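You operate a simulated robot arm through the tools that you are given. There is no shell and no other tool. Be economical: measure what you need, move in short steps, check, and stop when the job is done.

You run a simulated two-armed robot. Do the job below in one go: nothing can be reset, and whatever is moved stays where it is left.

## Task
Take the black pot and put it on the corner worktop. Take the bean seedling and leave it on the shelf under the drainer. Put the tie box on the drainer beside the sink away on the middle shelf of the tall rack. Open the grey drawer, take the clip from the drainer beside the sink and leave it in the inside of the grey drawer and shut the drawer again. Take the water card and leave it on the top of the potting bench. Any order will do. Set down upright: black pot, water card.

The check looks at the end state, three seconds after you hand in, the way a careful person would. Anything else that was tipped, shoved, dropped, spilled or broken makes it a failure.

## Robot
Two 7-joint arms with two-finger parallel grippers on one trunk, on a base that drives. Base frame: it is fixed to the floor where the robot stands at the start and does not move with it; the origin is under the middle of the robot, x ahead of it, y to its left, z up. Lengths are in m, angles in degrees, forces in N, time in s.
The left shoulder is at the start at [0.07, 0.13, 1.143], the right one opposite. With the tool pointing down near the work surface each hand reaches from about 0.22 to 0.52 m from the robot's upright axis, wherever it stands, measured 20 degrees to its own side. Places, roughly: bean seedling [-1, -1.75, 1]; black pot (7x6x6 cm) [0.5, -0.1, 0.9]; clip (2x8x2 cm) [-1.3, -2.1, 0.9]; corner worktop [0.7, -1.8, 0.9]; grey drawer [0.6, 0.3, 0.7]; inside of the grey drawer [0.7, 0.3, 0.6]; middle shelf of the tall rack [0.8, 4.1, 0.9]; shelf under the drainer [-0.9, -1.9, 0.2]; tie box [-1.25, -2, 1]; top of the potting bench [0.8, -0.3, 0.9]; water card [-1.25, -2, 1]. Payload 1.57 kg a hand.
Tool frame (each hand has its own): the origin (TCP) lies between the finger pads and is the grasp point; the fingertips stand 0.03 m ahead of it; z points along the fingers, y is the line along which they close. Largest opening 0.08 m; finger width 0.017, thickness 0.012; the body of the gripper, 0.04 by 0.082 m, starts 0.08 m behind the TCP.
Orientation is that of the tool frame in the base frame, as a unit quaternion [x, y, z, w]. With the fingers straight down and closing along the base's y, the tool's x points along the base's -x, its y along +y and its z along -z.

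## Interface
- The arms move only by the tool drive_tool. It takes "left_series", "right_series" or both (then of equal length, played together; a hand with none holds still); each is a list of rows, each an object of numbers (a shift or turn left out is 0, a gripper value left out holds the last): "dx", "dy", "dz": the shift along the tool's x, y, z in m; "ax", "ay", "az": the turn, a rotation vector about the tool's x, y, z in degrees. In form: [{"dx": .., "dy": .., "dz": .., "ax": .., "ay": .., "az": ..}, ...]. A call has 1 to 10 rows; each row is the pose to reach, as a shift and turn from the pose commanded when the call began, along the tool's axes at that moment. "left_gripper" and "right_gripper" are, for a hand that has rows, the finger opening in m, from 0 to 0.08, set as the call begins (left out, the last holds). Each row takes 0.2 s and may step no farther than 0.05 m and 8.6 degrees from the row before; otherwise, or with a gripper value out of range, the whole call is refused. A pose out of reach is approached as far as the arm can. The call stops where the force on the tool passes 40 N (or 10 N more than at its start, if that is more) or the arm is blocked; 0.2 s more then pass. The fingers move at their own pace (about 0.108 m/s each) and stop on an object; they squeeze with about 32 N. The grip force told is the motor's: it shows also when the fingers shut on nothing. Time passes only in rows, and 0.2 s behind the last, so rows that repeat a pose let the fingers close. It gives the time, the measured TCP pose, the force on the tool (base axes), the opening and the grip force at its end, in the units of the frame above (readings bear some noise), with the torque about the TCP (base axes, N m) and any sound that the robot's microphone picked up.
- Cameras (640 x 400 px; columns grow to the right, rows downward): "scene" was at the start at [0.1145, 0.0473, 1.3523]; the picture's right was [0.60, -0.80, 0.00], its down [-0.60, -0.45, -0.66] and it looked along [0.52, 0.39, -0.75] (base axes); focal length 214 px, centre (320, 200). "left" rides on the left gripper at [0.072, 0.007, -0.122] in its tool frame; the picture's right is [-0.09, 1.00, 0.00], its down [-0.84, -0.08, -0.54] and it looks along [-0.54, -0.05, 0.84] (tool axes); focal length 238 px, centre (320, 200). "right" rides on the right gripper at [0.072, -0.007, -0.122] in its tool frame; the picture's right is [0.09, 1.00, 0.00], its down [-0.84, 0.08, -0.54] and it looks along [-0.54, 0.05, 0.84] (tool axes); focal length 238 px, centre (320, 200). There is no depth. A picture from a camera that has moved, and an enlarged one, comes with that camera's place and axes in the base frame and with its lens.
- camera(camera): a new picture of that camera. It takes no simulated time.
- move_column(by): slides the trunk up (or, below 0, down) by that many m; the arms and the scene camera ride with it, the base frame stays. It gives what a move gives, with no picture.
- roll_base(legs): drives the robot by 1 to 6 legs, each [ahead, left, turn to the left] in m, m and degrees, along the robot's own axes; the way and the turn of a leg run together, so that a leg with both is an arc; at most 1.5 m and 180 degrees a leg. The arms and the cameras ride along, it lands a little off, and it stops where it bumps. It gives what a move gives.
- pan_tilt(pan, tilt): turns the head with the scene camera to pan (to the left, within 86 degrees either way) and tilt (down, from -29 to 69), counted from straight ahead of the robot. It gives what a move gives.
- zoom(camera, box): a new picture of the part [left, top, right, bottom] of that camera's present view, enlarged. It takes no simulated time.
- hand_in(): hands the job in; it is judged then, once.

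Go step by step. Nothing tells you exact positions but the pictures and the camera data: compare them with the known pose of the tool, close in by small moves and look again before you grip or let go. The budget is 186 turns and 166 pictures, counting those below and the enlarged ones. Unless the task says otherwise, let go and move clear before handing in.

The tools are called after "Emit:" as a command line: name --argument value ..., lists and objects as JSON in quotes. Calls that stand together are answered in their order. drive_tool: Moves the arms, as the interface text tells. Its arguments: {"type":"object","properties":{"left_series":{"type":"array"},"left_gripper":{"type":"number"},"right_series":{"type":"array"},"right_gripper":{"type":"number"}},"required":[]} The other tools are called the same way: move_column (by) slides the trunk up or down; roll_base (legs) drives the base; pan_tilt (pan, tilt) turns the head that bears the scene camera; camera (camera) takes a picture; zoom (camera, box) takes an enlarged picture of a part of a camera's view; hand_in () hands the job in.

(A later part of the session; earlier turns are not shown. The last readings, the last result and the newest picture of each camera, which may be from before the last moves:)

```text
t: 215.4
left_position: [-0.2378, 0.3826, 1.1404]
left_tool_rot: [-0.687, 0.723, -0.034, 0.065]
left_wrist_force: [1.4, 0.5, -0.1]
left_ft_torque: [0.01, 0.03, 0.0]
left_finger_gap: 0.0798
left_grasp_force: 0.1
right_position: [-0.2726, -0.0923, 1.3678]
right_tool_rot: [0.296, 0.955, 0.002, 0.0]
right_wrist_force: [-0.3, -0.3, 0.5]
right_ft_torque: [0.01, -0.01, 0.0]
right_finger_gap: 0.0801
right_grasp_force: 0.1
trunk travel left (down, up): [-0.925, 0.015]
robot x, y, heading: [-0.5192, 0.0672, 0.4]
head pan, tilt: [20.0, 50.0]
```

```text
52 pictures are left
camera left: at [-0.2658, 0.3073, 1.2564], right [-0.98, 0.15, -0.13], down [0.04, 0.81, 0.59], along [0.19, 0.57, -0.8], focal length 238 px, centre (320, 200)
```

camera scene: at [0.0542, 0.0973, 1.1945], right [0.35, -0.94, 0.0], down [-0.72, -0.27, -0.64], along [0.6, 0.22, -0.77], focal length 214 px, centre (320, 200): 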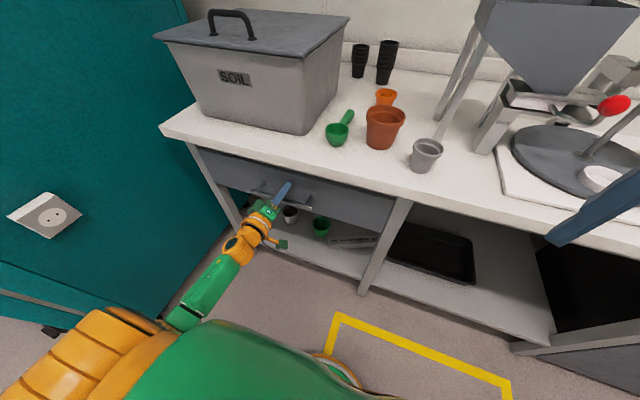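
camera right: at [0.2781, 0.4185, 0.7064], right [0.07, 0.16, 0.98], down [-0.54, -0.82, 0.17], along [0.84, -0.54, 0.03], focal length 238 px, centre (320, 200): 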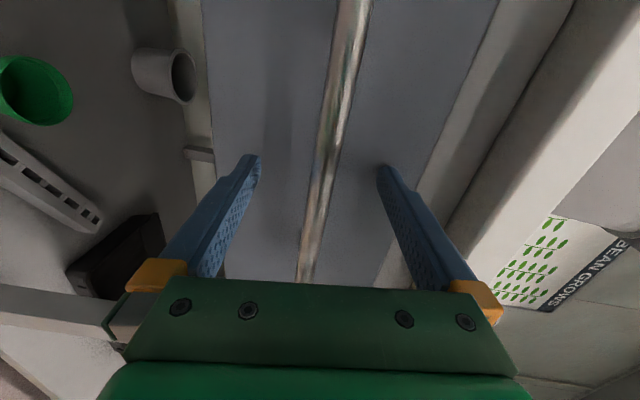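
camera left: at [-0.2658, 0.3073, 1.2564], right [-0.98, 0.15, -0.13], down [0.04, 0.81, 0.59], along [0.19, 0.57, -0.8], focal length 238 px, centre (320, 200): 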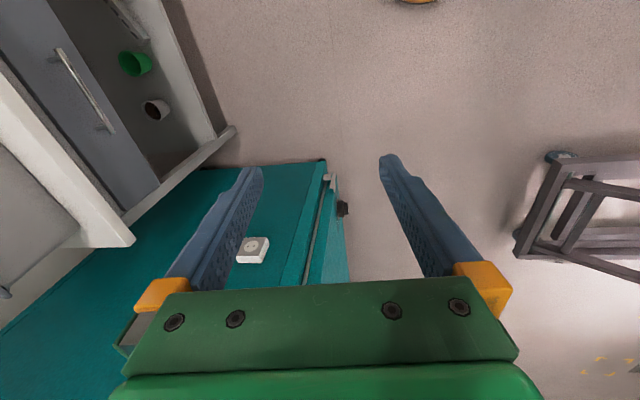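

Emit:
drive_tool --left_series '[{"dy": 0.04, "ax": -2, "ay": 0.6, "az": -0.7}, {"dy": 0.08, "ax": -4.1, "ay": 1.26, "az": -1.46}, {"dy": 0.12, "ax": -6.2, "ay": 1.9, "az": -2.2}, {"dy": 0.15, "ax": -8.25, "ay": 2.5, "az": -2.9}]'

Emit:
roll_base --legs '[[0, -0.95, 0], [-1.12, 0, 0], [0, 0, -90], [0.68, 0, 0]]'

Emit:
pan_tilt --pan 40 --tilt 40

Emit:
camera --camera "scene"

```text
t: 216.4
left_position: [-0.3814, 0.3989, 1.1206]
left_tool_rot: [-0.705, 0.709, 0.003, -0.003]
left_wrist_force: [0.1, -0.2, 0.3]
left_ft_torque: [-0.01, -0.03, 0.02]
left_finger_gap: 0.0799
left_grasp_force: 0.0
left hand out of reach, approached as far as the arm can: row 4
right_position: [-0.2745, -0.0935, 1.3686]
right_tool_rot: [0.296, 0.955, 0.002, 0.0]
right_wrist_force: [0.5, -0.3, 0.6]
right_ft_torque: [0.01, -0.01, -0.01]
right_finger_gap: 0.08
right_grasp_force: 0.1
trunk travel left (down, up): [-0.925, 0.015]
robot x, y, heading: [-0.516, 0.0651, 0.7]
head pan, tilt: [20.0, 50.0]
```

```text
t: 233.9
left_position: [-1.2764, -1.7204, 1.1224]
left_tool_rot: [-0.009, 1.0, 0.003, 0.0]
left_wrist_force: [-0.7, 0.8, -0.3]
left_ft_torque: [0.01, -0.03, -0.01]
left_finger_gap: 0.0799
left_grasp_force: 0.1
right_position: [-1.7664, -1.8366, 1.3686]
right_tool_rot: [0.879, 0.476, 0.002, 0.001]
right_wrist_force: [-0.3, 0.1, -0.2]
right_ft_torque: [-0.01, 0.0, 0.0]
right_finger_gap: 0.08
right_grasp_force: 0.1
trunk travel left (down, up): [-0.925, 0.015]
robot x, y, heading: [-1.6123, -1.5893, -88.3]
head pan, tilt: [20.0, 50.0]
```

```text
t: 234.8
left_position: [-1.2757, -1.7217, 1.1205]
left_tool_rot: [-0.009, 1.0, 0.003, 0.0]
left_wrist_force: [0.2, 0.2, -0.7]
left_ft_torque: [0.01, 0.01, 0.01]
left_finger_gap: 0.0799
left_grasp_force: 0.1
right_position: [-1.7669, -1.8381, 1.367]
right_tool_rot: [0.88, 0.476, 0.001, 0.001]
right_wrist_force: [-0.4, -0.8, -0.9]
right_ft_torque: [0.02, -0.01, 0.02]
right_finger_gap: 0.0799
right_grasp_force: 0.0
trunk travel left (down, up): [-0.925, 0.015]
robot x, y, heading: [-1.6123, -1.5848, -88.4]
head pan, tilt: [40.0, 40.0]
```

```text
51 pictures are left
camera scene: at [-1.5524, -1.7019, 1.5087], right [-0.75, -0.66, 0.0], down [-0.43, 0.48, -0.77], along [0.51, -0.57, -0.64], focal length 214 px, centre (320, 200)
```

scene: 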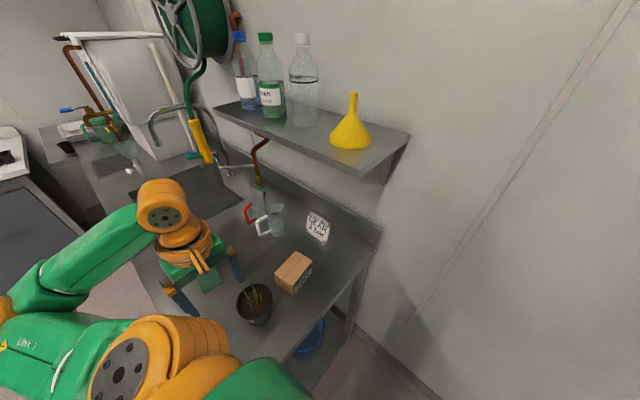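

I drive the last stretch and bring the left hand to the counter's end side, above the clear strip.

Emit:
roll_base --legs '[[0.19, 0.0, -1.6]]'

Emit:
drive_tool --left_series '[{"dx": 0.02, "dz": 0.02}, {"dx": 0.04, "dz": 0.03}, {"dx": 0.055, "dz": 0.04}]'

Emit:
move_column --by -0.08

Emit:
camera --camera "left"

```text
t: 236.3
left_position: [-1.2758, -1.9166, 1.1227]
left_tool_rot: [0.003, 1.0, 0.002, 0.0]
left_wrist_force: [-0.6, 0.3, -0.6]
left_ft_torque: [-0.02, -0.02, 0.04]
left_finger_gap: 0.0799
left_grasp_force: 0.1
right_position: [-1.7688, -2.0207, 1.369]
right_tool_rot: [0.885, 0.466, 0.001, 0.003]
right_wrist_force: [0.8, 0.3, -0.3]
right_ft_torque: [-0.06, 0.0, 0.0]
right_finger_gap: 0.0801
right_grasp_force: 0.0
trunk travel left (down, up): [-0.925, 0.015]
robot x, y, heading: [-1.6085, -1.7798, -89.9]
head pan, tilt: [40.0, 40.0]
```

```text
t: 237.1
left_position: [-1.289, -1.9515, 1.081]
left_tool_rot: [0.003, 1.0, 0.005, -0.002]
left_wrist_force: [0.0, -0.1, -0.6]
left_ft_torque: [-0.02, 0.01, -0.03]
left_finger_gap: 0.0802
left_grasp_force: 0.0
left hand out of reach, approached as far as the arm can: row 1, 2, 3
right_position: [-1.7694, -2.0265, 1.3677]
right_tool_rot: [0.885, 0.465, 0.001, 0.0]
right_wrist_force: [0.0, 0.2, 0.6]
right_ft_torque: [0.03, -0.02, -0.03]
right_finger_gap: 0.0801
right_grasp_force: 0.1
trunk travel left (down, up): [-0.925, 0.015]
robot x, y, heading: [-1.6081, -1.7815, -89.6]
head pan, tilt: [40.0, 40.0]
```

```text
t: 238.3
left_position: [-1.2874, -1.9518, 1.0003]
left_tool_rot: [0.003, 1.0, 0.005, -0.002]
left_wrist_force: [0.2, 1.0, -0.8]
left_ft_torque: [0.0, -0.03, 0.0]
left_finger_gap: 0.0798
left_grasp_force: 0.1
right_position: [-1.7698, -2.0256, 1.2872]
right_tool_rot: [0.885, 0.465, 0.002, 0.0]
right_wrist_force: [0.3, 0.3, 0.0]
right_ft_torque: [0.0, -0.01, 0.01]
right_finger_gap: 0.0801
right_grasp_force: 0.0
trunk travel left (down, up): [-0.845, 0.095]
robot x, y, heading: [-1.608, -1.7821, -89.6]
head pan, tilt: [40.0, 40.0]
```

```text
50 pictures are left
camera left: at [-1.3602, -1.9453, 1.1237], right [0.1, 1.0, 0.01], down [0.84, -0.09, 0.54], along [0.54, -0.05, -0.84], focal length 238 px, centre (320, 200)
```

left: 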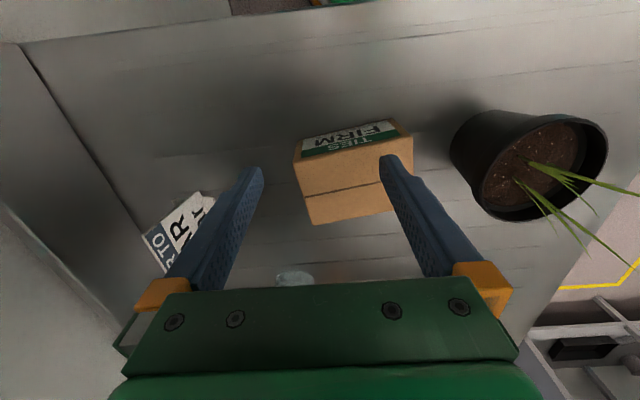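

Emit:
drive_tool --left_series '[{"dy": -0.03, "dz": 0.008}, {"dy": -0.065, "dz": 0.012}, {"dy": -0.1, "dz": 0.015}, {"dy": -0.135, "dz": 0.03}, {"dy": -0.153, "dz": 0.055}]'

Emit:
camera --camera "left"

```text
t: 239.5
left_position: [-1.289, -2.1046, 0.9451]
left_tool_rot: [0.002, 1.0, 0.006, -0.001]
left_wrist_force: [-0.6, -0.5, -0.4]
left_ft_torque: [0.04, 0.02, 0.04]
left_finger_gap: 0.0799
left_grasp_force: 0.1
right_position: [-1.7701, -2.0277, 1.2871]
right_tool_rot: [0.886, 0.465, 0.002, 0.0]
right_wrist_force: [-1.0, -0.5, -0.1]
right_ft_torque: [0.01, -0.04, 0.05]
right_finger_gap: 0.08
right_grasp_force: 0.0
trunk travel left (down, up): [-0.845, 0.095]
robot x, y, heading: [-1.6082, -1.782, -89.8]
head pan, tilt: [40.0, 40.0]
```

```text
49 pictures are left
camera left: at [-1.3608, -2.0993, 1.0677], right [0.1, 1.0, 0.01], down [0.84, -0.09, 0.54], along [0.54, -0.04, -0.84], focal length 238 px, centre (320, 200)
```

left: 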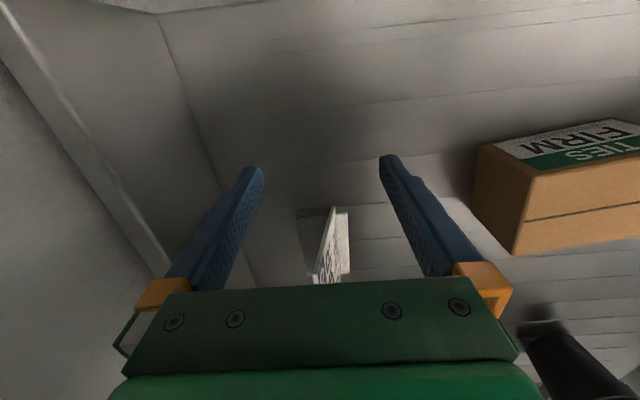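

The card leans back slightly (top at y ≈ -2.114). My fingers straddle its plane; I slide in along x to its middle and check.

Emit:
drive_tool --left_series '[{"dx": -0.035}, {"dx": -0.07}, {"dx": -0.105}]'

Emit:
camera --camera "left"

Emit:
zoom --camera "scene" --box '[180, 150, 400, 290]'

```text
t: 240.3
left_position: [-1.1836, -2.1067, 0.944]
left_tool_rot: [0.003, 1.0, 0.004, -0.002]
left_wrist_force: [0.7, 0.9, -0.1]
left_ft_torque: [0.02, -0.01, 0.01]
left_finger_gap: 0.0801
left_grasp_force: 0.0
right_position: [-1.7683, -2.0265, 1.2872]
right_tool_rot: [0.885, 0.465, 0.002, 0.0]
right_wrist_force: [0.0, -0.1, -0.5]
right_ft_torque: [0.02, -0.01, 0.01]
right_finger_gap: 0.08
right_grasp_force: 0.1
trunk travel left (down, up): [-0.845, 0.095]
robot x, y, heading: [-1.6088, -1.7779, -89.6]
head pan, tilt: [40.0, 40.0]
```

```text
48 pictures are left
camera left: at [-1.2564, -2.1005, 1.0666], right [0.1, 1.0, 0.01], down [0.84, -0.09, 0.54], along [0.54, -0.05, -0.84], focal length 238 px, centre (320, 200)
```

left: 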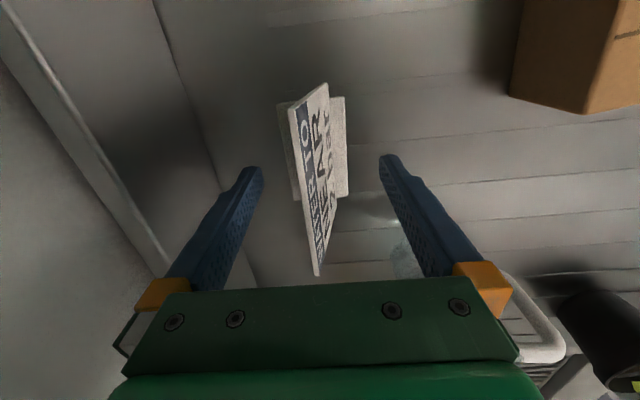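

```text
2.86 times, centred on (290, 220) of scene
camera zoom: at [-1.5512, -1.8955, 1.4287], right [-0.76, -0.65, 0.0], down [-0.42, 0.49, -0.77], along [0.49, -0.58, -0.64], focal length 613 px, centre (406, 143)
```

zoom: 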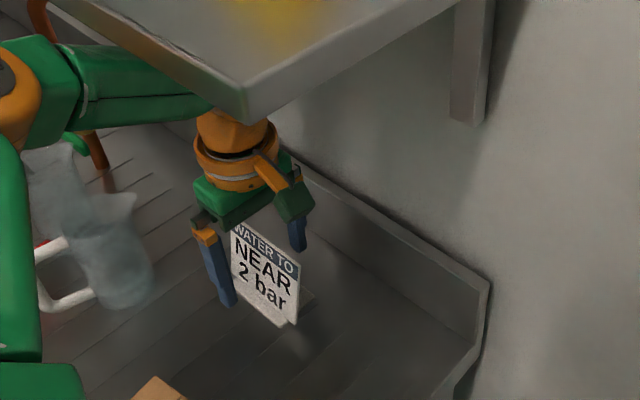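

Emit:
drive_tool --left_gripper 0.0 --left_series '[{}, {}, {}, {}]'

Emit:
camera --camera "left"

```text
t: 241.3
left_position: [-1.1853, -2.1065, 0.9454]
left_tool_rot: [0.003, 1.0, 0.004, -0.002]
left_wrist_force: [1.3, 0.1, 1.1]
left_ft_torque: [0.04, -0.05, -0.01]
left_finger_gap: 0.0029
left_grasp_force: 24.5
right_position: [-1.7694, -2.0256, 1.2878]
right_tool_rot: [0.885, 0.465, 0.002, 0.001]
right_wrist_force: [0.6, 0.1, -0.6]
right_ft_torque: [0.01, 0.0, 0.01]
right_finger_gap: 0.08
right_grasp_force: 0.1
trunk travel left (down, up): [-0.845, 0.095]
robot x, y, heading: [-1.6095, -1.7822, -89.8]
head pan, tilt: [40.0, 40.0]
```

```text
46 pictures are left
camera left: at [-1.2576, -2.1002, 1.067], right [0.1, 1.0, 0.01], down [0.84, -0.09, 0.54], along [0.54, -0.05, -0.84], focal length 238 px, centre (320, 200)
```

left: 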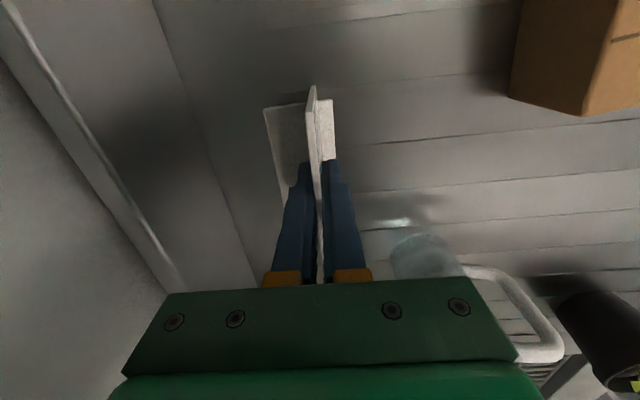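

Card gripped. I lift it 3 cm, carry it behind the box toward the counter's end, then slide out with the base.

Emit:
drive_tool --left_series '[{"dz": -0.015}, {"dz": -0.03, "dy": 0.015}, {"dz": -0.032, "dy": 0.03, "dx": 0.02}, {"dz": -0.032, "dy": 0.03, "dx": 0.06}, {"dz": -0.032, "dy": 0.03, "dx": 0.1}, {"dz": -0.032, "dy": 0.03, "dx": 0.115}]'

Emit:
camera --camera "left"

Emit:
camera --camera "scene"

```text
t: 242.7
left_position: [-1.3004, -2.074, 0.9781]
left_tool_rot: [0.002, 1.0, 0.004, -0.002]
left_wrist_force: [0.5, 0.3, -0.4]
left_ft_torque: [-0.03, 0.02, -0.04]
left_finger_gap: 0.0031
left_grasp_force: 24.0
right_position: [-1.7704, -2.0271, 1.2866]
right_tool_rot: [0.886, 0.464, 0.001, 0.0]
right_wrist_force: [0.0, -0.4, 0.0]
right_ft_torque: [-0.03, -0.02, 0.03]
right_finger_gap: 0.08
right_grasp_force: 0.1
trunk travel left (down, up): [-0.845, 0.095]
robot x, y, heading: [-1.6102, -1.7794, -89.8]
head pan, tilt: [40.0, 40.0]
```

```text
45 pictures are left
camera left: at [-1.3722, -2.0672, 1.1003], right [0.1, 1.0, 0.01], down [0.84, -0.09, 0.54], along [0.54, -0.05, -0.84], focal length 238 px, centre (320, 200)
```

left: 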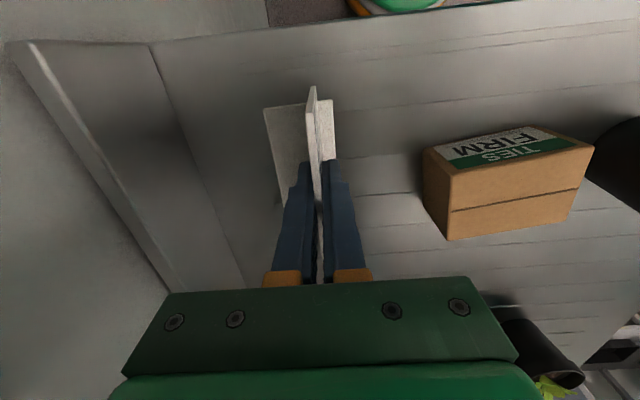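

```text
44 pictures are left
camera scene: at [-1.5521, -1.8952, 1.4288], right [-0.76, -0.65, 0.0], down [-0.42, 0.49, -0.77], along [0.5, -0.58, -0.64], focal length 214 px, centre (320, 200)
```

scene: 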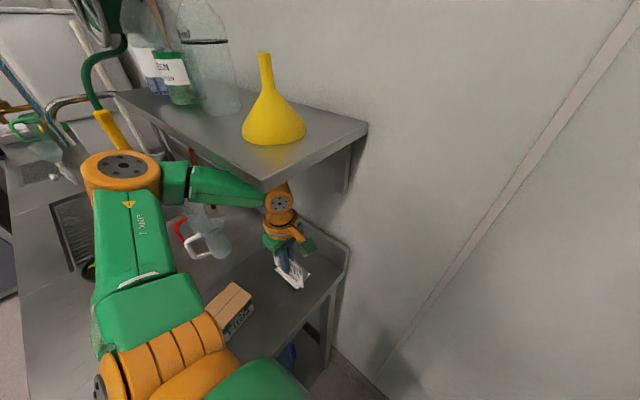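

Emit:
roll_base --legs '[[0, -0.12, 0], [-0.9, 0, 0]]'

Emit:
move_column --by 0.08

Emit:
roll_base --legs '[[0, 0, 90], [1.25, 0, 0]]'

Emit:
camera --camera "left"

```text
t: 248.3
left_position: [-1.4262, -1.1519, 0.9777]
left_tool_rot: [0.0, 1.0, 0.005, -0.002]
left_wrist_force: [0.1, -0.2, -0.5]
left_ft_torque: [0.03, 0.02, 0.01]
left_finger_gap: 0.003
left_grasp_force: 24.4
right_position: [-1.8967, -1.1069, 1.2882]
right_tool_rot: [0.884, 0.467, 0.002, 0.0]
right_wrist_force: [-0.3, -0.2, 0.7]
right_ft_torque: [0.03, -0.01, 0.02]
right_finger_gap: 0.0801
right_grasp_force: 0.0
trunk travel left (down, up): [-0.845, 0.095]
robot x, y, heading: [-1.7396, -0.8588, -89.2]
head pan, tilt: [40.0, 40.0]
```

```text
t: 249.5
left_position: [-1.4276, -1.1518, 1.0578]
left_tool_rot: [0.0, 1.0, 0.005, -0.001]
left_wrist_force: [0.4, -0.2, -0.2]
left_ft_torque: [0.0, 0.01, 0.01]
left_finger_gap: 0.0031
left_grasp_force: 24.5
right_position: [-1.8969, -1.1081, 1.3676]
right_tool_rot: [0.884, 0.467, 0.002, 0.001]
right_wrist_force: [-0.5, -0.4, -1.1]
right_ft_torque: [0.01, 0.02, -0.01]
right_finger_gap: 0.0801
right_grasp_force: 0.1
trunk travel left (down, up): [-0.925, 0.015]
robot x, y, heading: [-1.7359, -0.8624, -89.4]
head pan, tilt: [40.0, 40.0]
```

```text
t: 259.5
left_position: [-0.1946, -0.5847, 1.0596]
left_tool_rot: [-0.695, 0.719, 0.002, -0.003]
left_wrist_force: [0.3, -0.2, -0.7]
left_ft_torque: [0.0, -0.01, 0.0]
left_finger_gap: 0.003
left_grasp_force: 24.0
right_position: [-0.2553, -1.0524, 1.3667]
right_tool_rot: [0.309, 0.951, 0.002, -0.001]
right_wrist_force: [-0.7, 0.2, 0.3]
right_ft_torque: [0.02, 0.0, -0.01]
right_finger_gap: 0.0802
right_grasp_force: 0.1
trunk travel left (down, up): [-0.925, 0.015]
robot x, y, heading: [-0.4917, -0.8867, -1.0]
head pan, tilt: [40.0, 40.0]
```

```text
43 pictures are left
camera left: at [-0.2028, -0.6554, 1.1806], right [-0.99, 0.12, 0.01], down [0.11, 0.84, 0.54], along [0.06, 0.54, -0.84], focal length 238 px, centre (320, 200)
```

left: 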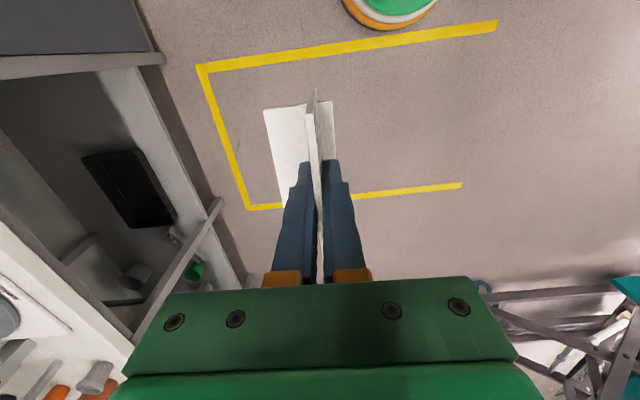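

Card is held well. I'll put it on the free front strip at the bench's right end, about [0.485, -1.24]. I raise the hand and drive there.

Emit:
drive_tool --left_series '[{"dz": -0.04}, {"dz": -0.08}, {"dz": -0.12}, {"dz": -0.15}]'

Emit:
roll_base --legs '[[0, 0, -29], [0.5, 0.01, 0]]'

Emit:
pan_tilt --pan 10 --tilt 50

Emit:
camera --camera "scene"

```text
t: 260.5
left_position: [-0.1928, -0.5859, 1.209]
left_tool_rot: [-0.695, 0.719, 0.002, -0.004]
left_wrist_force: [0.3, -0.6, -0.9]
left_ft_torque: [-0.01, -0.04, 0.02]
left_finger_gap: 0.0035
left_grasp_force: 24.3
right_position: [-0.2546, -1.0531, 1.3676]
right_tool_rot: [0.31, 0.951, 0.002, -0.001]
right_wrist_force: [-0.1, -0.7, -0.1]
right_ft_torque: [-0.02, 0.01, 0.0]
right_finger_gap: 0.0799
right_grasp_force: 0.0
trunk travel left (down, up): [-0.925, 0.015]
robot x, y, heading: [-0.4955, -0.8841, -1.3]
head pan, tilt: [40.0, 40.0]
```

```text
t: 264.9
left_position: [0.3466, -1.0088, 1.2103]
left_tool_rot: [-0.493, 0.87, 0.003, -0.004]
left_wrist_force: [0.3, 0.3, -0.5]
left_ft_torque: [-0.01, -0.01, 0.02]
left_finger_gap: 0.0033
left_grasp_force: 24.3
right_position: [0.0673, -1.3889, 1.368]
right_tool_rot: [0.538, 0.843, 0.002, 0.001]
right_wrist_force: [-0.5, 0.1, 0.0]
right_ft_torque: [-0.01, -0.02, 0.0]
right_finger_gap: 0.0801
right_grasp_force: 0.1
trunk travel left (down, up): [-0.925, 0.015]
robot x, y, heading: [-0.0624, -1.1256, -30.0]
head pan, tilt: [40.0, 40.0]
```

```text
t: 265.9
left_position: [0.3491, -1.0113, 1.2079]
left_tool_rot: [-0.494, 0.869, 0.003, -0.004]
left_wrist_force: [0.7, -0.7, -0.2]
left_ft_torque: [0.03, -0.01, 0.03]
left_finger_gap: 0.003
left_grasp_force: 24.5
right_position: [0.0694, -1.3899, 1.3676]
right_tool_rot: [0.538, 0.843, 0.003, -0.001]
right_wrist_force: [-0.3, -0.4, -0.1]
right_ft_torque: [-0.02, 0.01, 0.02]
right_finger_gap: 0.08
right_grasp_force: 0.0
trunk travel left (down, up): [-0.925, 0.015]
robot x, y, heading: [-0.0607, -1.1273, -30.3]
head pan, tilt: [10.0, 50.0]
```

```text
42 pictures are left
camera scene: at [0.0571, -1.1779, 1.4946], right [-0.34, -0.94, 0.0], down [-0.72, 0.26, -0.64], along [0.6, -0.22, -0.77], focal length 214 px, centre (320, 200)
```

scene: 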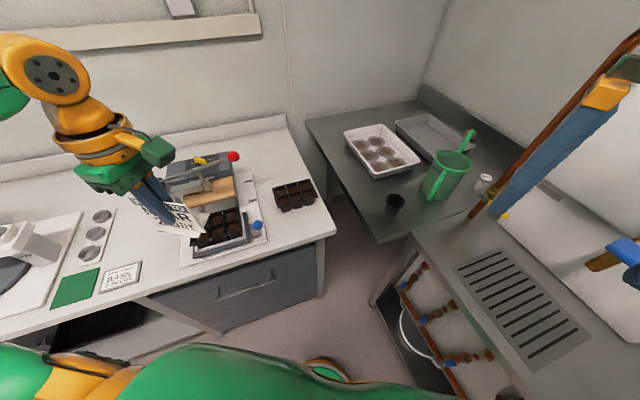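

Emit:
roll_base --legs '[[0.06, 0, 0]]'

Emit:
drive_tool --left_series '[{"dx": 0.035, "dy": -0.03}, {"dx": 0.07, "dy": -0.06}, {"dx": 0.105, "dy": -0.09}, {"dx": 0.135, "dy": -0.125}, {"dx": 0.143, "dy": -0.157, "dz": 0.02}, {"dx": 0.143, "dy": -0.157, "dz": 0.06}, {"dx": 0.143, "dy": -0.157, "dz": 0.1}]'

Emit:
camera --camera "scene"

Emit:
camera --camera "left"

```text
t: 266.8
left_position: [0.3911, -1.0336, 1.2117]
left_tool_rot: [-0.493, 0.87, -0.001, -0.002]
left_wrist_force: [-0.8, 0.1, -0.4]
left_ft_torque: [-0.08, -0.07, -0.02]
left_finger_gap: 0.0034
left_grasp_force: 25.2
right_position: [0.1105, -1.4119, 1.37]
right_tool_rot: [0.538, 0.843, 0.002, 0.005]
right_wrist_force: [-0.8, 1.0, -0.8]
right_ft_torque: [-0.05, -0.07, 0.03]
right_finger_gap: 0.0801
right_grasp_force: 0.2
trunk travel left (down, up): [-0.925, 0.015]
robot x, y, heading: [-0.009, -1.1559, -29.9]
head pan, tilt: [10.0, 50.0]
```

```text
t: 268.4
left_position: [0.4449, -1.2115, 1.1125]
left_tool_rot: [-0.494, 0.869, 0.003, -0.004]
left_wrist_force: [0.9, -0.2, -0.6]
left_ft_torque: [-0.03, 0.0, -0.01]
left_finger_gap: 0.0035
left_grasp_force: 24.1
left hand out of reach, approached as far as the arm can: row 4, 5, 6, 7
right_position: [0.1215, -1.4193, 1.3666]
right_tool_rot: [0.537, 0.843, 0.001, -0.001]
right_wrist_force: [-0.3, 0.5, 1.0]
right_ft_torque: [0.02, -0.02, 0.03]
right_finger_gap: 0.0799
right_grasp_force: 0.0
trunk travel left (down, up): [-0.925, 0.015]
robot x, y, heading: [-0.0131, -1.1533, -29.9]
head pan, tilt: [10.0, 50.0]
```

```text
41 pictures are left
camera scene: at [0.1088, -1.2078, 1.4945], right [-0.34, -0.94, 0.0], down [-0.72, 0.26, -0.64], along [0.6, -0.22, -0.77], focal length 214 px, centre (320, 200)
```

scene: 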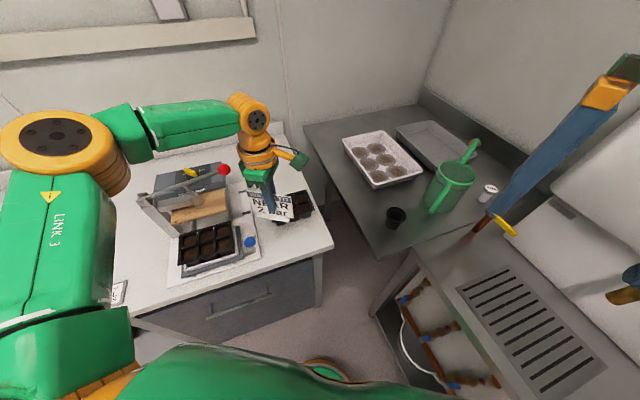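

```text
40 pictures are left
camera left: at [0.4034, -1.2699, 1.2343], right [-0.81, 0.59, 0.01], down [0.5, 0.68, 0.54], along [0.31, 0.44, -0.84], focal length 238 px, centre (320, 200)
```

left: 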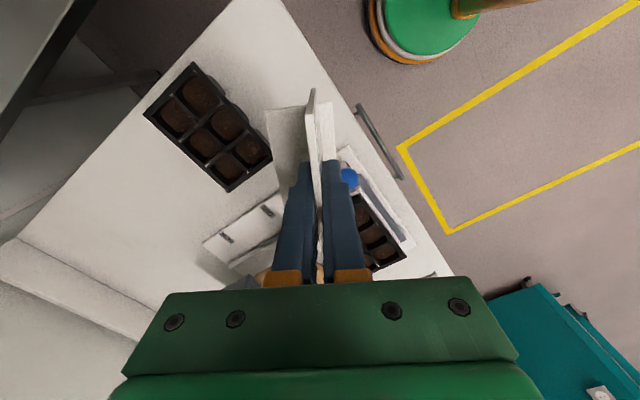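

Emit:
drive_tool --left_series '[{"dx": 0.01, "dy": -0.016, "ax": -6.5}, {"dx": 0.02, "dy": -0.032, "ax": -13}]'

Emit:
move_column --by -0.11

Emit:
zoom --camera "scene" --box '[200, 80, 360, 260]'

Emit:
camera --camera "left"

```text
t: 269.0
left_position: [0.4174, -1.1789, 1.1217]
left_tool_rot: [-0.491, 0.863, 0.101, -0.06]
left_wrist_force: [-0.3, -0.2, -0.5]
left_ft_torque: [-0.02, -0.01, -0.01]
left_finger_gap: 0.0029
left_grasp_force: 24.4
left hand out of reach, approached as far as the arm can: row 1, 2
right_position: [0.1192, -1.4181, 1.3663]
right_tool_rot: [0.538, 0.843, 0.002, 0.0]
right_wrist_force: [-0.4, 0.7, -0.1]
right_ft_torque: [-0.04, -0.02, -0.01]
right_finger_gap: 0.0802
right_grasp_force: 0.0
trunk travel left (down, up): [-0.925, 0.015]
robot x, y, heading: [-0.0077, -1.1566, -30.1]
head pan, tilt: [10.0, 50.0]
```

```text
t: 270.4
left_position: [0.418, -1.1784, 1.0124]
left_tool_rot: [-0.49, 0.864, 0.1, -0.06]
left_wrist_force: [-1.3, 0.0, -0.1]
left_ft_torque: [0.0, 0.0, 0.01]
left_finger_gap: 0.003
left_grasp_force: 23.9
right_position: [0.1215, -1.4177, 1.2585]
right_tool_rot: [0.538, 0.843, 0.002, 0.0]
right_wrist_force: [-0.1, -0.1, -0.7]
right_ft_torque: [0.02, 0.01, -0.01]
right_finger_gap: 0.0801
right_grasp_force: 0.1
trunk travel left (down, up): [-0.815, 0.125]
robot x, y, heading: [-0.0125, -1.1546, -29.9]
head pan, tilt: [10.0, 50.0]
```

```text
2.22 times, centred on (280, 170) of scene
camera zoom: at [0.1075, -1.2073, 1.3846], right [-0.34, -0.94, 0.0], down [-0.72, 0.26, -0.64], along [0.6, -0.22, -0.77], focal length 477 px, centre (409, 267)
```

zoom: 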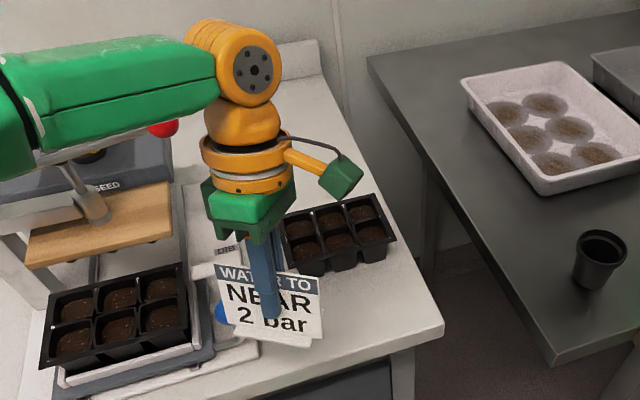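

```text
38 pictures are left
camera left: at [0.4006, -1.2511, 1.1326], right [-0.78, 0.58, 0.23], down [0.6, 0.62, 0.51], along [0.15, 0.54, -0.83], focal length 238 px, centre (320, 200)
```

left: 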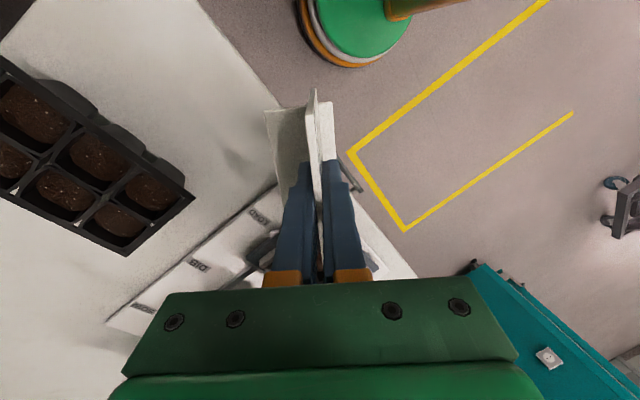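

Emit:
roll_base --legs '[[0.074, -0.038, 0]]'

Emit:
move_column --by -0.06

Emit:
camera --camera "left"

Emit:
zoom --camera "scene" --box '[200, 80, 360, 260]'

```text
t: 271.5
left_position: [0.4613, -1.2455, 1.013]
left_tool_rot: [-0.491, 0.863, 0.099, -0.059]
left_wrist_force: [-0.3, 0.3, -0.4]
left_ft_torque: [-0.03, -0.01, 0.0]
left_finger_gap: 0.003
left_grasp_force: 24.2
right_position: [0.1618, -1.4845, 1.2596]
right_tool_rot: [0.537, 0.844, 0.001, 0.003]
right_wrist_force: [-0.2, 0.1, -0.9]
right_ft_torque: [-0.02, 0.01, 0.01]
right_finger_gap: 0.08
right_grasp_force: 0.0
trunk travel left (down, up): [-0.815, 0.125]
robot x, y, heading: [0.0352, -1.2288, -29.9]
head pan, tilt: [10.0, 50.0]
```

```text
t: 272.5
left_position: [0.4628, -1.2488, 0.9519]
left_tool_rot: [-0.491, 0.863, 0.1, -0.059]
left_wrist_force: [-1.3, -0.8, 0.6]
left_ft_torque: [0.04, 0.02, -0.01]
left_finger_gap: 0.0033
left_grasp_force: 24.1
right_position: [0.166, -1.4881, 1.1964]
right_tool_rot: [0.537, 0.844, 0.002, 0.0]
right_wrist_force: [1.0, 0.4, -0.4]
right_ft_torque: [0.0, 0.0, -0.01]
right_finger_gap: 0.0802
right_grasp_force: 0.0
trunk travel left (down, up): [-0.755, 0.185]
robot x, y, heading: [0.0342, -1.2331, -30.0]
head pan, tilt: [10.0, 50.0]
```

```text
37 pictures are left
camera left: at [0.4455, -1.3208, 1.0726], right [-0.79, 0.57, 0.23], down [0.6, 0.62, 0.51], along [0.15, 0.54, -0.83], focal length 238 px, centre (320, 200)
```

left: 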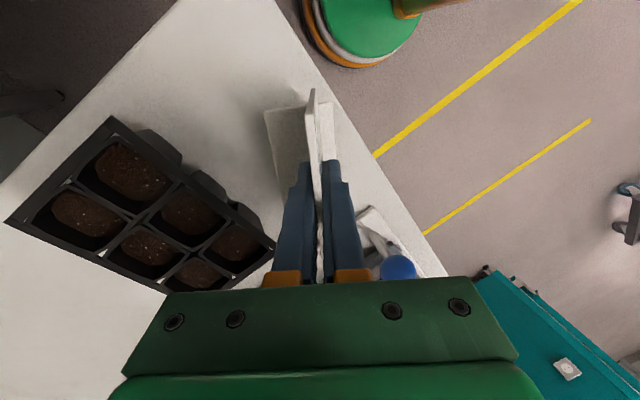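

```text
2.22 times, centred on (280, 170) of scene
camera zoom: at [0.1523, -1.2775, 1.3246], right [-0.34, -0.94, 0.0], down [-0.72, 0.26, -0.64], along [0.6, -0.22, -0.77], focal length 477 px, centre (409, 267)
```

zoom: 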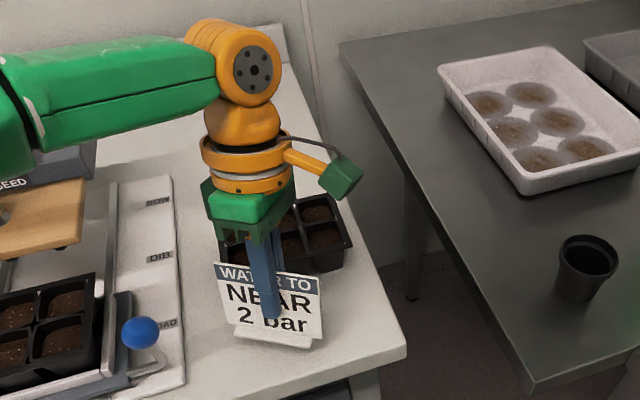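

Emit:
move_column --by -0.02

Emit:
move_column --by -0.008

Emit:
zoom --camera "scene" --box '[230, 130, 350, 230]'

```text
t: 273.2
left_position: [0.4641, -1.2489, 0.9319]
left_tool_rot: [-0.491, 0.863, 0.101, -0.06]
left_wrist_force: [0.3, 0.0, -1.6]
left_ft_torque: [-0.03, 0.0, 0.02]
left_finger_gap: 0.0031
left_grasp_force: 24.2
right_position: [0.166, -1.4874, 1.1774]
right_tool_rot: [0.537, 0.844, 0.002, 0.0]
right_wrist_force: [0.2, 0.4, 0.2]
right_ft_torque: [0.0, -0.03, -0.01]
right_finger_gap: 0.08
right_grasp_force: 0.1
trunk travel left (down, up): [-0.735, 0.205]
robot x, y, heading: [0.0343, -1.2246, -29.8]
head pan, tilt: [10.0, 50.0]
```

```text
t: 273.8
left_position: [0.4638, -1.2491, 0.9247]
left_tool_rot: [-0.49, 0.864, 0.101, -0.06]
left_wrist_force: [-0.2, 0.5, -0.6]
left_ft_torque: [0.0, -0.01, -0.02]
left_finger_gap: 0.0031
left_grasp_force: 24.4
right_position: [0.1664, -1.4885, 1.1694]
right_tool_rot: [0.536, 0.844, 0.001, 0.001]
right_wrist_force: [-0.6, -0.4, -0.2]
right_ft_torque: [-0.02, 0.04, -0.01]
right_finger_gap: 0.0801
right_grasp_force: 0.0
trunk travel left (down, up): [-0.727, 0.213]
robot x, y, heading: [0.0386, -1.2274, -29.9]
head pan, tilt: [10.0, 50.0]
```

```text
4.00 times, centred on (290, 180) of scene
camera zoom: at [0.1526, -1.2776, 1.2965], right [-0.34, -0.94, 0.0], down [-0.72, 0.26, -0.64], along [0.6, -0.22, -0.77], focal length 858 px, centre (440, 280)
```

zoom: 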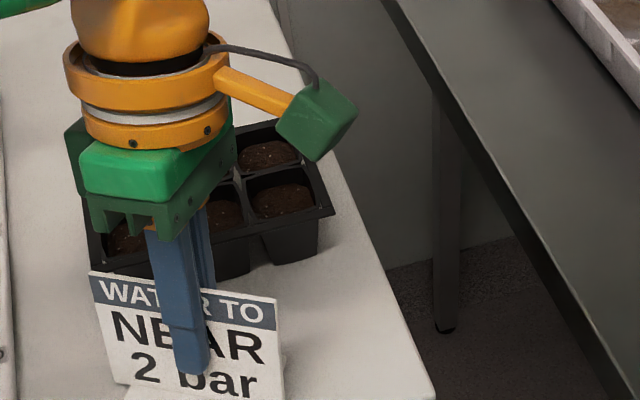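

Emit:
move_column --by -0.006

Emit:
move_column --by -0.005

Emit:
zoom --camera "scene" --box '[230, 150, 350, 250]'

```text
t: 274.3
left_position: [0.461, -1.2488, 0.9199]
left_tool_rot: [-0.492, 0.863, 0.099, -0.059]
left_wrist_force: [2.2, 0.9, 18.8]
left_ft_torque: [-0.41, -0.4, 0.11]
left_finger_gap: 0.0034
left_grasp_force: 24.5
right_position: [0.1641, -1.4877, 1.1635]
right_tool_rot: [0.537, 0.844, 0.002, 0.001]
right_wrist_force: [-0.1, 0.0, 0.0]
right_ft_torque: [0.03, 0.02, -0.01]
right_finger_gap: 0.0801
right_grasp_force: 0.1
trunk travel left (down, up): [-0.721, 0.219]
robot x, y, heading: [0.0354, -1.2245, -29.8]
head pan, tilt: [10.0, 50.0]
```

```text
t: 274.9
left_position: [0.4598, -1.2482, 0.9146]
left_tool_rot: [-0.491, 0.863, 0.101, -0.058]
left_wrist_force: [-0.1, 0.6, 15.4]
left_ft_torque: [-0.22, -0.27, 0.01]
left_finger_gap: 0.0034
left_grasp_force: 23.9
right_position: [0.1629, -1.488, 1.1583]
right_tool_rot: [0.537, 0.844, 0.003, 0.002]
right_wrist_force: [-0.4, -0.2, -0.9]
right_ft_torque: [0.0, 0.03, -0.02]
right_finger_gap: 0.0799
right_grasp_force: 0.0
trunk travel left (down, up): [-0.716, 0.224]
robot x, y, heading: [0.0344, -1.2266, -30.2]
head pan, tilt: [10.0, 50.0]
```

```text
4.00 times, centred on (290, 200) of scene
camera zoom: at [0.1482, -1.2768, 1.286], right [-0.34, -0.94, 0.0], down [-0.72, 0.26, -0.65], along [0.61, -0.22, -0.76], focal length 858 px, centre (440, 200)
```

zoom: 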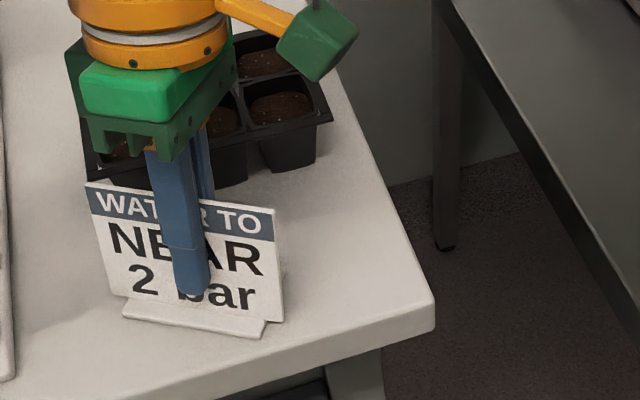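

The card rests on the bench with its base flat. I release and rise.

Emit:
move_column --by 0.004

Emit:
drive_tool --left_gripper 0.06 --left_series '[{}, {}, {}]'

Emit:
move_column --by 0.2

Emit:
zoom --camera "scene" --box '[160, 150, 400, 330]'

```text
t: 275.4
left_position: [0.4646, -1.248, 0.9151]
left_tool_rot: [-0.491, 0.863, 0.102, -0.06]
left_wrist_force: [0.5, 0.4, -0.9]
left_ft_torque: [-0.02, 0.0, -0.01]
left_finger_gap: 0.0031
left_grasp_force: 24.2
right_position: [0.1655, -1.4881, 1.1621]
right_tool_rot: [0.536, 0.844, 0.002, 0.0]
right_wrist_force: [0.2, -0.3, -0.1]
right_ft_torque: [0.02, -0.01, 0.01]
right_finger_gap: 0.08
right_grasp_force: 0.0
trunk travel left (down, up): [-0.72, 0.22]
robot x, y, heading: [0.0292, -1.2248, -30.2]
head pan, tilt: [10.0, 50.0]
```

```text
t: 276.2
left_position: [0.4645, -1.2479, 0.9171]
left_tool_rot: [-0.491, 0.863, 0.101, -0.059]
left_wrist_force: [-0.4, 0.4, 0.3]
left_ft_torque: [0.01, 0.02, 0.04]
left_finger_gap: 0.0599
left_grasp_force: 0.0
right_position: [0.1662, -1.4891, 1.1625]
right_tool_rot: [0.537, 0.844, 0.002, 0.0]
right_wrist_force: [-0.4, 0.7, 0.5]
right_ft_torque: [0.01, 0.03, 0.05]
right_finger_gap: 0.0802
right_grasp_force: 0.0
trunk travel left (down, up): [-0.72, 0.22]
robot x, y, heading: [0.0337, -1.2274, -30.4]
head pan, tilt: [10.0, 50.0]
```

```text
t: 278.4
left_position: [0.4639, -1.2481, 1.1175]
left_tool_rot: [-0.492, 0.863, 0.101, -0.059]
left_wrist_force: [-0.2, -0.6, -0.2]
left_ft_torque: [0.0, 0.02, 0.01]
left_finger_gap: 0.0598
left_grasp_force: 0.0
right_position: [0.1667, -1.4893, 1.3623]
right_tool_rot: [0.537, 0.844, 0.001, 0.0]
right_wrist_force: [-0.2, -0.7, -0.2]
right_ft_torque: [0.02, 0.03, -0.01]
right_finger_gap: 0.0798
right_grasp_force: 0.1
trunk travel left (down, up): [-0.92, 0.02]
robot x, y, heading: [0.0378, -1.2266, -30.0]
head pan, tilt: [10.0, 50.0]
```

```text
2.22 times, centred on (280, 240) of scene
camera zoom: at [0.1524, -1.2776, 1.4896], right [-0.34, -0.94, 0.0], down [-0.72, 0.26, -0.64], along [0.6, -0.22, -0.77], focal length 477 px, centre (409, 111)
```

zoom: 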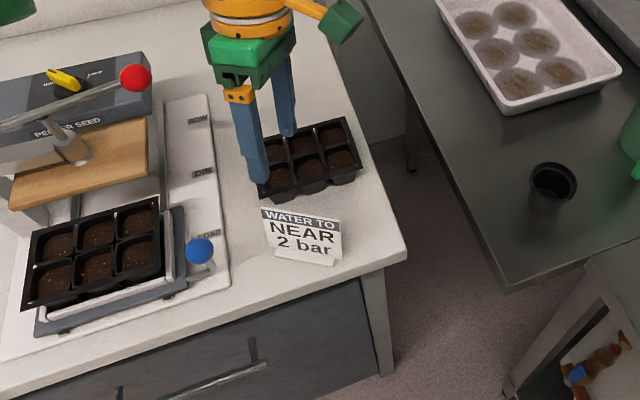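

The card stands upright on the bench. Next the tie box: I back away and restore the left tool to its default orientation.

Emit:
roll_base --legs '[[-0.45, 0, 0]]'

Emit:
drive_tool --left_gripper 0.08 --left_series '[{"ax": 6.5}, {"ax": 13}]'

Emit:
drive_tool --left_series '[{"az": 8.6}, {"az": 17.2}, {"az": 25.8}, {"az": 34.4}, {"az": 43}, {"az": 51.6}, {"az": 60.2}, {"az": 68.8}, {"az": 77.4}, {"az": 86}]'

Emit:
drive_tool --left_series '[{"dx": 0.03, "dy": 0.03, "az": 2}, {"dx": 0.06, "dy": 0.06, "az": 4}, {"dx": 0.09, "dy": 0.09, "az": 4}, {"dx": 0.12, "dy": 0.12, "az": 4}, {"dx": 0.15, "dy": 0.15, "az": 4}]'

```text
t: 281.1
left_position: [0.0817, -1.0267, 1.1171]
left_tool_rot: [-0.492, 0.863, 0.102, -0.06]
left_wrist_force: [0.6, 0.0, -0.1]
left_ft_torque: [0.0, 0.0, 0.01]
left_finger_gap: 0.06
left_grasp_force: 0.0
right_position: [-0.2166, -1.2674, 1.3613]
right_tool_rot: [0.535, 0.845, 0.001, -0.001]
right_wrist_force: [0.2, 0.0, 1.0]
right_ft_torque: [0.0, -0.01, -0.03]
right_finger_gap: 0.0799
right_grasp_force: 0.0
trunk travel left (down, up): [-0.92, 0.02]
robot x, y, heading: [-0.3475, -1.0022, -30.0]
head pan, tilt: [10.0, 50.0]
```

```text
t: 281.6
left_position: [0.0789, -1.0263, 1.117]
left_tool_rot: [-0.496, 0.868, 0.002, -0.004]
left_wrist_force: [0.4, -0.8, -0.5]
left_ft_torque: [-0.02, 0.0, 0.0]
left_finger_gap: 0.08
left_grasp_force: 0.1
right_position: [-0.2196, -1.2646, 1.3632]
right_tool_rot: [0.536, 0.844, 0.001, 0.0]
right_wrist_force: [0.3, 0.8, 0.1]
right_ft_torque: [-0.01, 0.02, 0.03]
right_finger_gap: 0.08
right_grasp_force: 0.0
trunk travel left (down, up): [-0.92, 0.02]
robot x, y, heading: [-0.3498, -0.9988, -30.1]
head pan, tilt: [10.0, 50.0]
```

```text
t: 283.9
left_position: [0.0779, -1.0257, 1.1169]
left_tool_rot: [0.231, 0.973, -0.001, -0.004]
left_wrist_force: [0.6, 0.6, 0.3]
left_ft_torque: [-0.02, 0.0, 0.04]
left_finger_gap: 0.0801
left_grasp_force: 0.0
right_position: [-0.2182, -1.2663, 1.3617]
right_tool_rot: [0.536, 0.844, 0.003, 0.0]
right_wrist_force: [0.0, -0.3, 0.4]
right_ft_torque: [0.02, 0.01, 0.03]
right_finger_gap: 0.0798
right_grasp_force: 0.0
trunk travel left (down, up): [-0.92, 0.02]
robot x, y, heading: [-0.3456, -1.0003, -29.9]
head pan, tilt: [10.0, 50.0]
```

```text
t: 285.1
left_position: [0.0077, -0.8231, 1.1177]
left_tool_rot: [0.264, 0.964, 0.0, -0.004]
left_wrist_force: [-0.7, -0.1, 0.1]
left_ft_torque: [-0.01, -0.02, 0.02]
left_finger_gap: 0.0804
left_grasp_force: 0.0
right_position: [-0.2216, -1.2645, 1.3634]
right_tool_rot: [0.535, 0.845, 0.002, 0.002]
right_wrist_force: [0.0, -0.2, -0.2]
right_ft_torque: [-0.01, -0.03, -0.01]
right_finger_gap: 0.08
right_grasp_force: 0.0
trunk travel left (down, up): [-0.92, 0.02]
robot x, y, heading: [-0.3459, -1.0039, -30.0]
head pan, tilt: [10.0, 50.0]
```

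Emit:
roll_base --legs '[[0, 0, -60], [0, -1.265, 0], [0.6, 0, 0]]'

Emit:
camera --camera "left"

```text
t: 297.1
left_position: [-1.3013, -1.8268, 1.117]
left_tool_rot: [0.714, 0.7, 0.001, -0.003]
left_wrist_force: [0.3, 0.1, -0.4]
left_ft_torque: [-0.03, -0.02, 0.0]
left_finger_gap: 0.0799
left_grasp_force: 0.1
right_position: [-1.798, -1.8449, 1.3624]
right_tool_rot: [0.888, 0.46, 0.001, 0.001]
right_wrist_force: [-0.5, 0.0, -1.0]
right_ft_torque: [-0.01, 0.0, -0.04]
right_finger_gap: 0.0801
right_grasp_force: 0.0
trunk travel left (down, up): [-0.92, 0.02]
robot x, y, heading: [-1.6361, -1.6022, -90.4]
head pan, tilt: [10.0, 50.0]
```

```text
32 pictures are left
camera left: at [-1.2936, -1.7554, 1.2403], right [0.99, -0.11, 0.0], down [-0.09, -0.84, 0.54], along [-0.06, -0.53, -0.84], focal length 238 px, centre (320, 200)
```

left: 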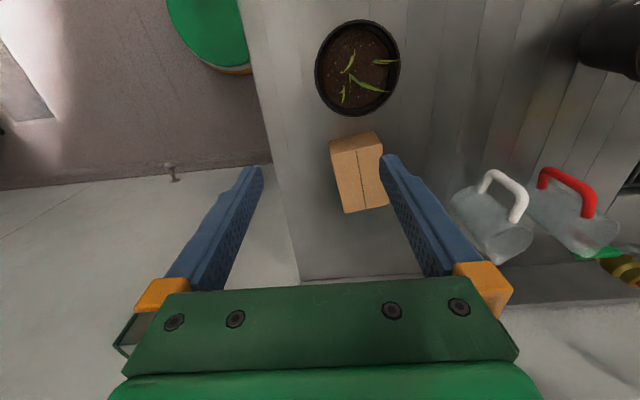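

Box top centre ≈ [-1.2525, -1.9165], turned about 8°. I align the left hand above it.

Emit:
drive_tool --left_series '[{"dx": -0.03, "dy": 0.017, "az": -3}, {"dx": -0.06, "dy": 0.034, "az": -6}, {"dx": -0.089, "dy": 0.051, "az": -9.4}]'

Emit:
move_column --by -0.09

Emit:
camera --camera "left"

```text
t: 297.9
left_position: [-1.2506, -1.9211, 1.1147]
left_tool_rot: [0.652, 0.758, 0.002, -0.005]
left_wrist_force: [0.2, -0.9, -0.3]
left_ft_torque: [0.0, 0.03, 0.02]
left_finger_gap: 0.0802
left_grasp_force: 0.2
right_position: [-1.797, -1.8504, 1.361]
right_tool_rot: [0.888, 0.46, 0.002, 0.0]
right_wrist_force: [-0.3, 0.2, -1.0]
right_ft_torque: [0.02, -0.01, 0.0]
right_finger_gap: 0.0798
right_grasp_force: 0.1
trunk travel left (down, up): [-0.92, 0.02]
robot x, y, heading: [-1.6357, -1.6032, -90.4]
head pan, tilt: [10.0, 50.0]
```

```text
t: 299.2
left_position: [-1.2516, -1.9207, 1.0266]
left_tool_rot: [0.654, 0.757, 0.002, -0.004]
left_wrist_force: [-0.3, -0.1, 0.6]
left_ft_torque: [-0.01, 0.0, 0.01]
left_finger_gap: 0.08
left_grasp_force: 0.0
right_position: [-1.7998, -1.8478, 1.2723]
right_tool_rot: [0.888, 0.46, 0.001, 0.001]
right_wrist_force: [-0.4, 0.3, 0.5]
right_ft_torque: [0.04, 0.03, -0.01]
right_finger_gap: 0.08
right_grasp_force: 0.0
trunk travel left (down, up): [-0.83, 0.11]
robot x, y, heading: [-1.6322, -1.6052, -90.4]
head pan, tilt: [10.0, 50.0]
```

```text
31 pictures are left
camera left: at [-1.2547, -1.8476, 1.1485], right [1.0, 0.06, 0.0], down [0.05, -0.84, 0.54], along [0.03, -0.53, -0.84], focal length 238 px, centre (320, 200)
```

left: 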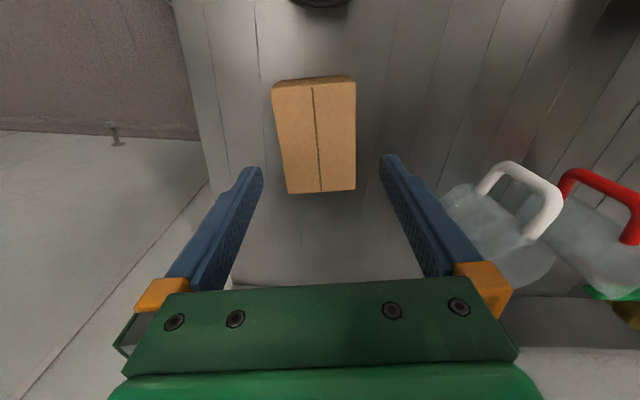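

Emit:
drive_tool --left_series '[{"dx": 0.006}, {"dx": 0.006}]'

Emit:
move_column --by -0.06

Emit:
camera --camera "left"

```text
t: 299.8
left_position: [-1.2515, -1.914, 1.0274]
left_tool_rot: [0.653, 0.757, 0.002, -0.004]
left_wrist_force: [0.6, -0.4, 0.1]
left_ft_torque: [-0.05, -0.01, -0.02]
left_finger_gap: 0.08
left_grasp_force: 0.1
right_position: [-1.7988, -1.8484, 1.2725]
right_tool_rot: [0.888, 0.46, 0.002, 0.001]
right_wrist_force: [-0.7, -0.2, -0.5]
right_ft_torque: [-0.01, -0.06, 0.0]
right_finger_gap: 0.0797
right_grasp_force: 0.1
trunk travel left (down, up): [-0.83, 0.11]
robot x, y, heading: [-1.6349, -1.6034, -90.5]
head pan, tilt: [10.0, 50.0]
```

```text
t: 300.8
left_position: [-1.2524, -1.9128, 0.9662]
left_tool_rot: [0.653, 0.757, 0.002, -0.004]
left_wrist_force: [0.6, -0.3, 0.0]
left_ft_torque: [0.01, -0.01, 0.0]
left_finger_gap: 0.0801
left_grasp_force: 0.0
right_position: [-1.7996, -1.8464, 1.2126]
right_tool_rot: [0.888, 0.46, 0.002, 0.001]
right_wrist_force: [-0.7, 0.0, 0.3]
right_ft_torque: [-0.03, 0.01, -0.02]
right_finger_gap: 0.0799
right_grasp_force: 0.1
trunk travel left (down, up): [-0.77, 0.17]
robot x, y, heading: [-1.6359, -1.6042, -90.4]
head pan, tilt: [10.0, 50.0]
```

```text
30 pictures are left
camera left: at [-1.2558, -1.8412, 1.0891], right [1.0, 0.05, 0.0], down [0.05, -0.84, 0.54], along [0.03, -0.53, -0.84], focal length 238 px, centre (320, 200)
```

left: 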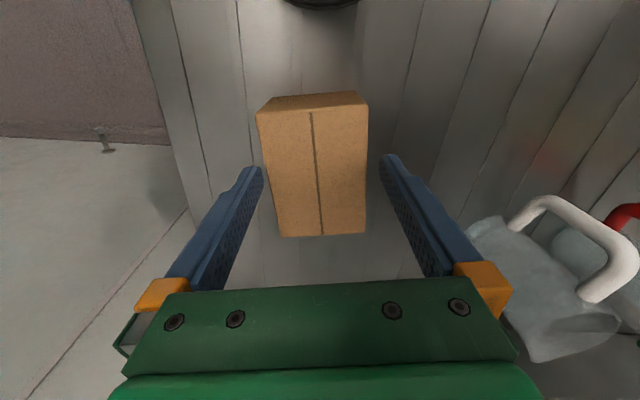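

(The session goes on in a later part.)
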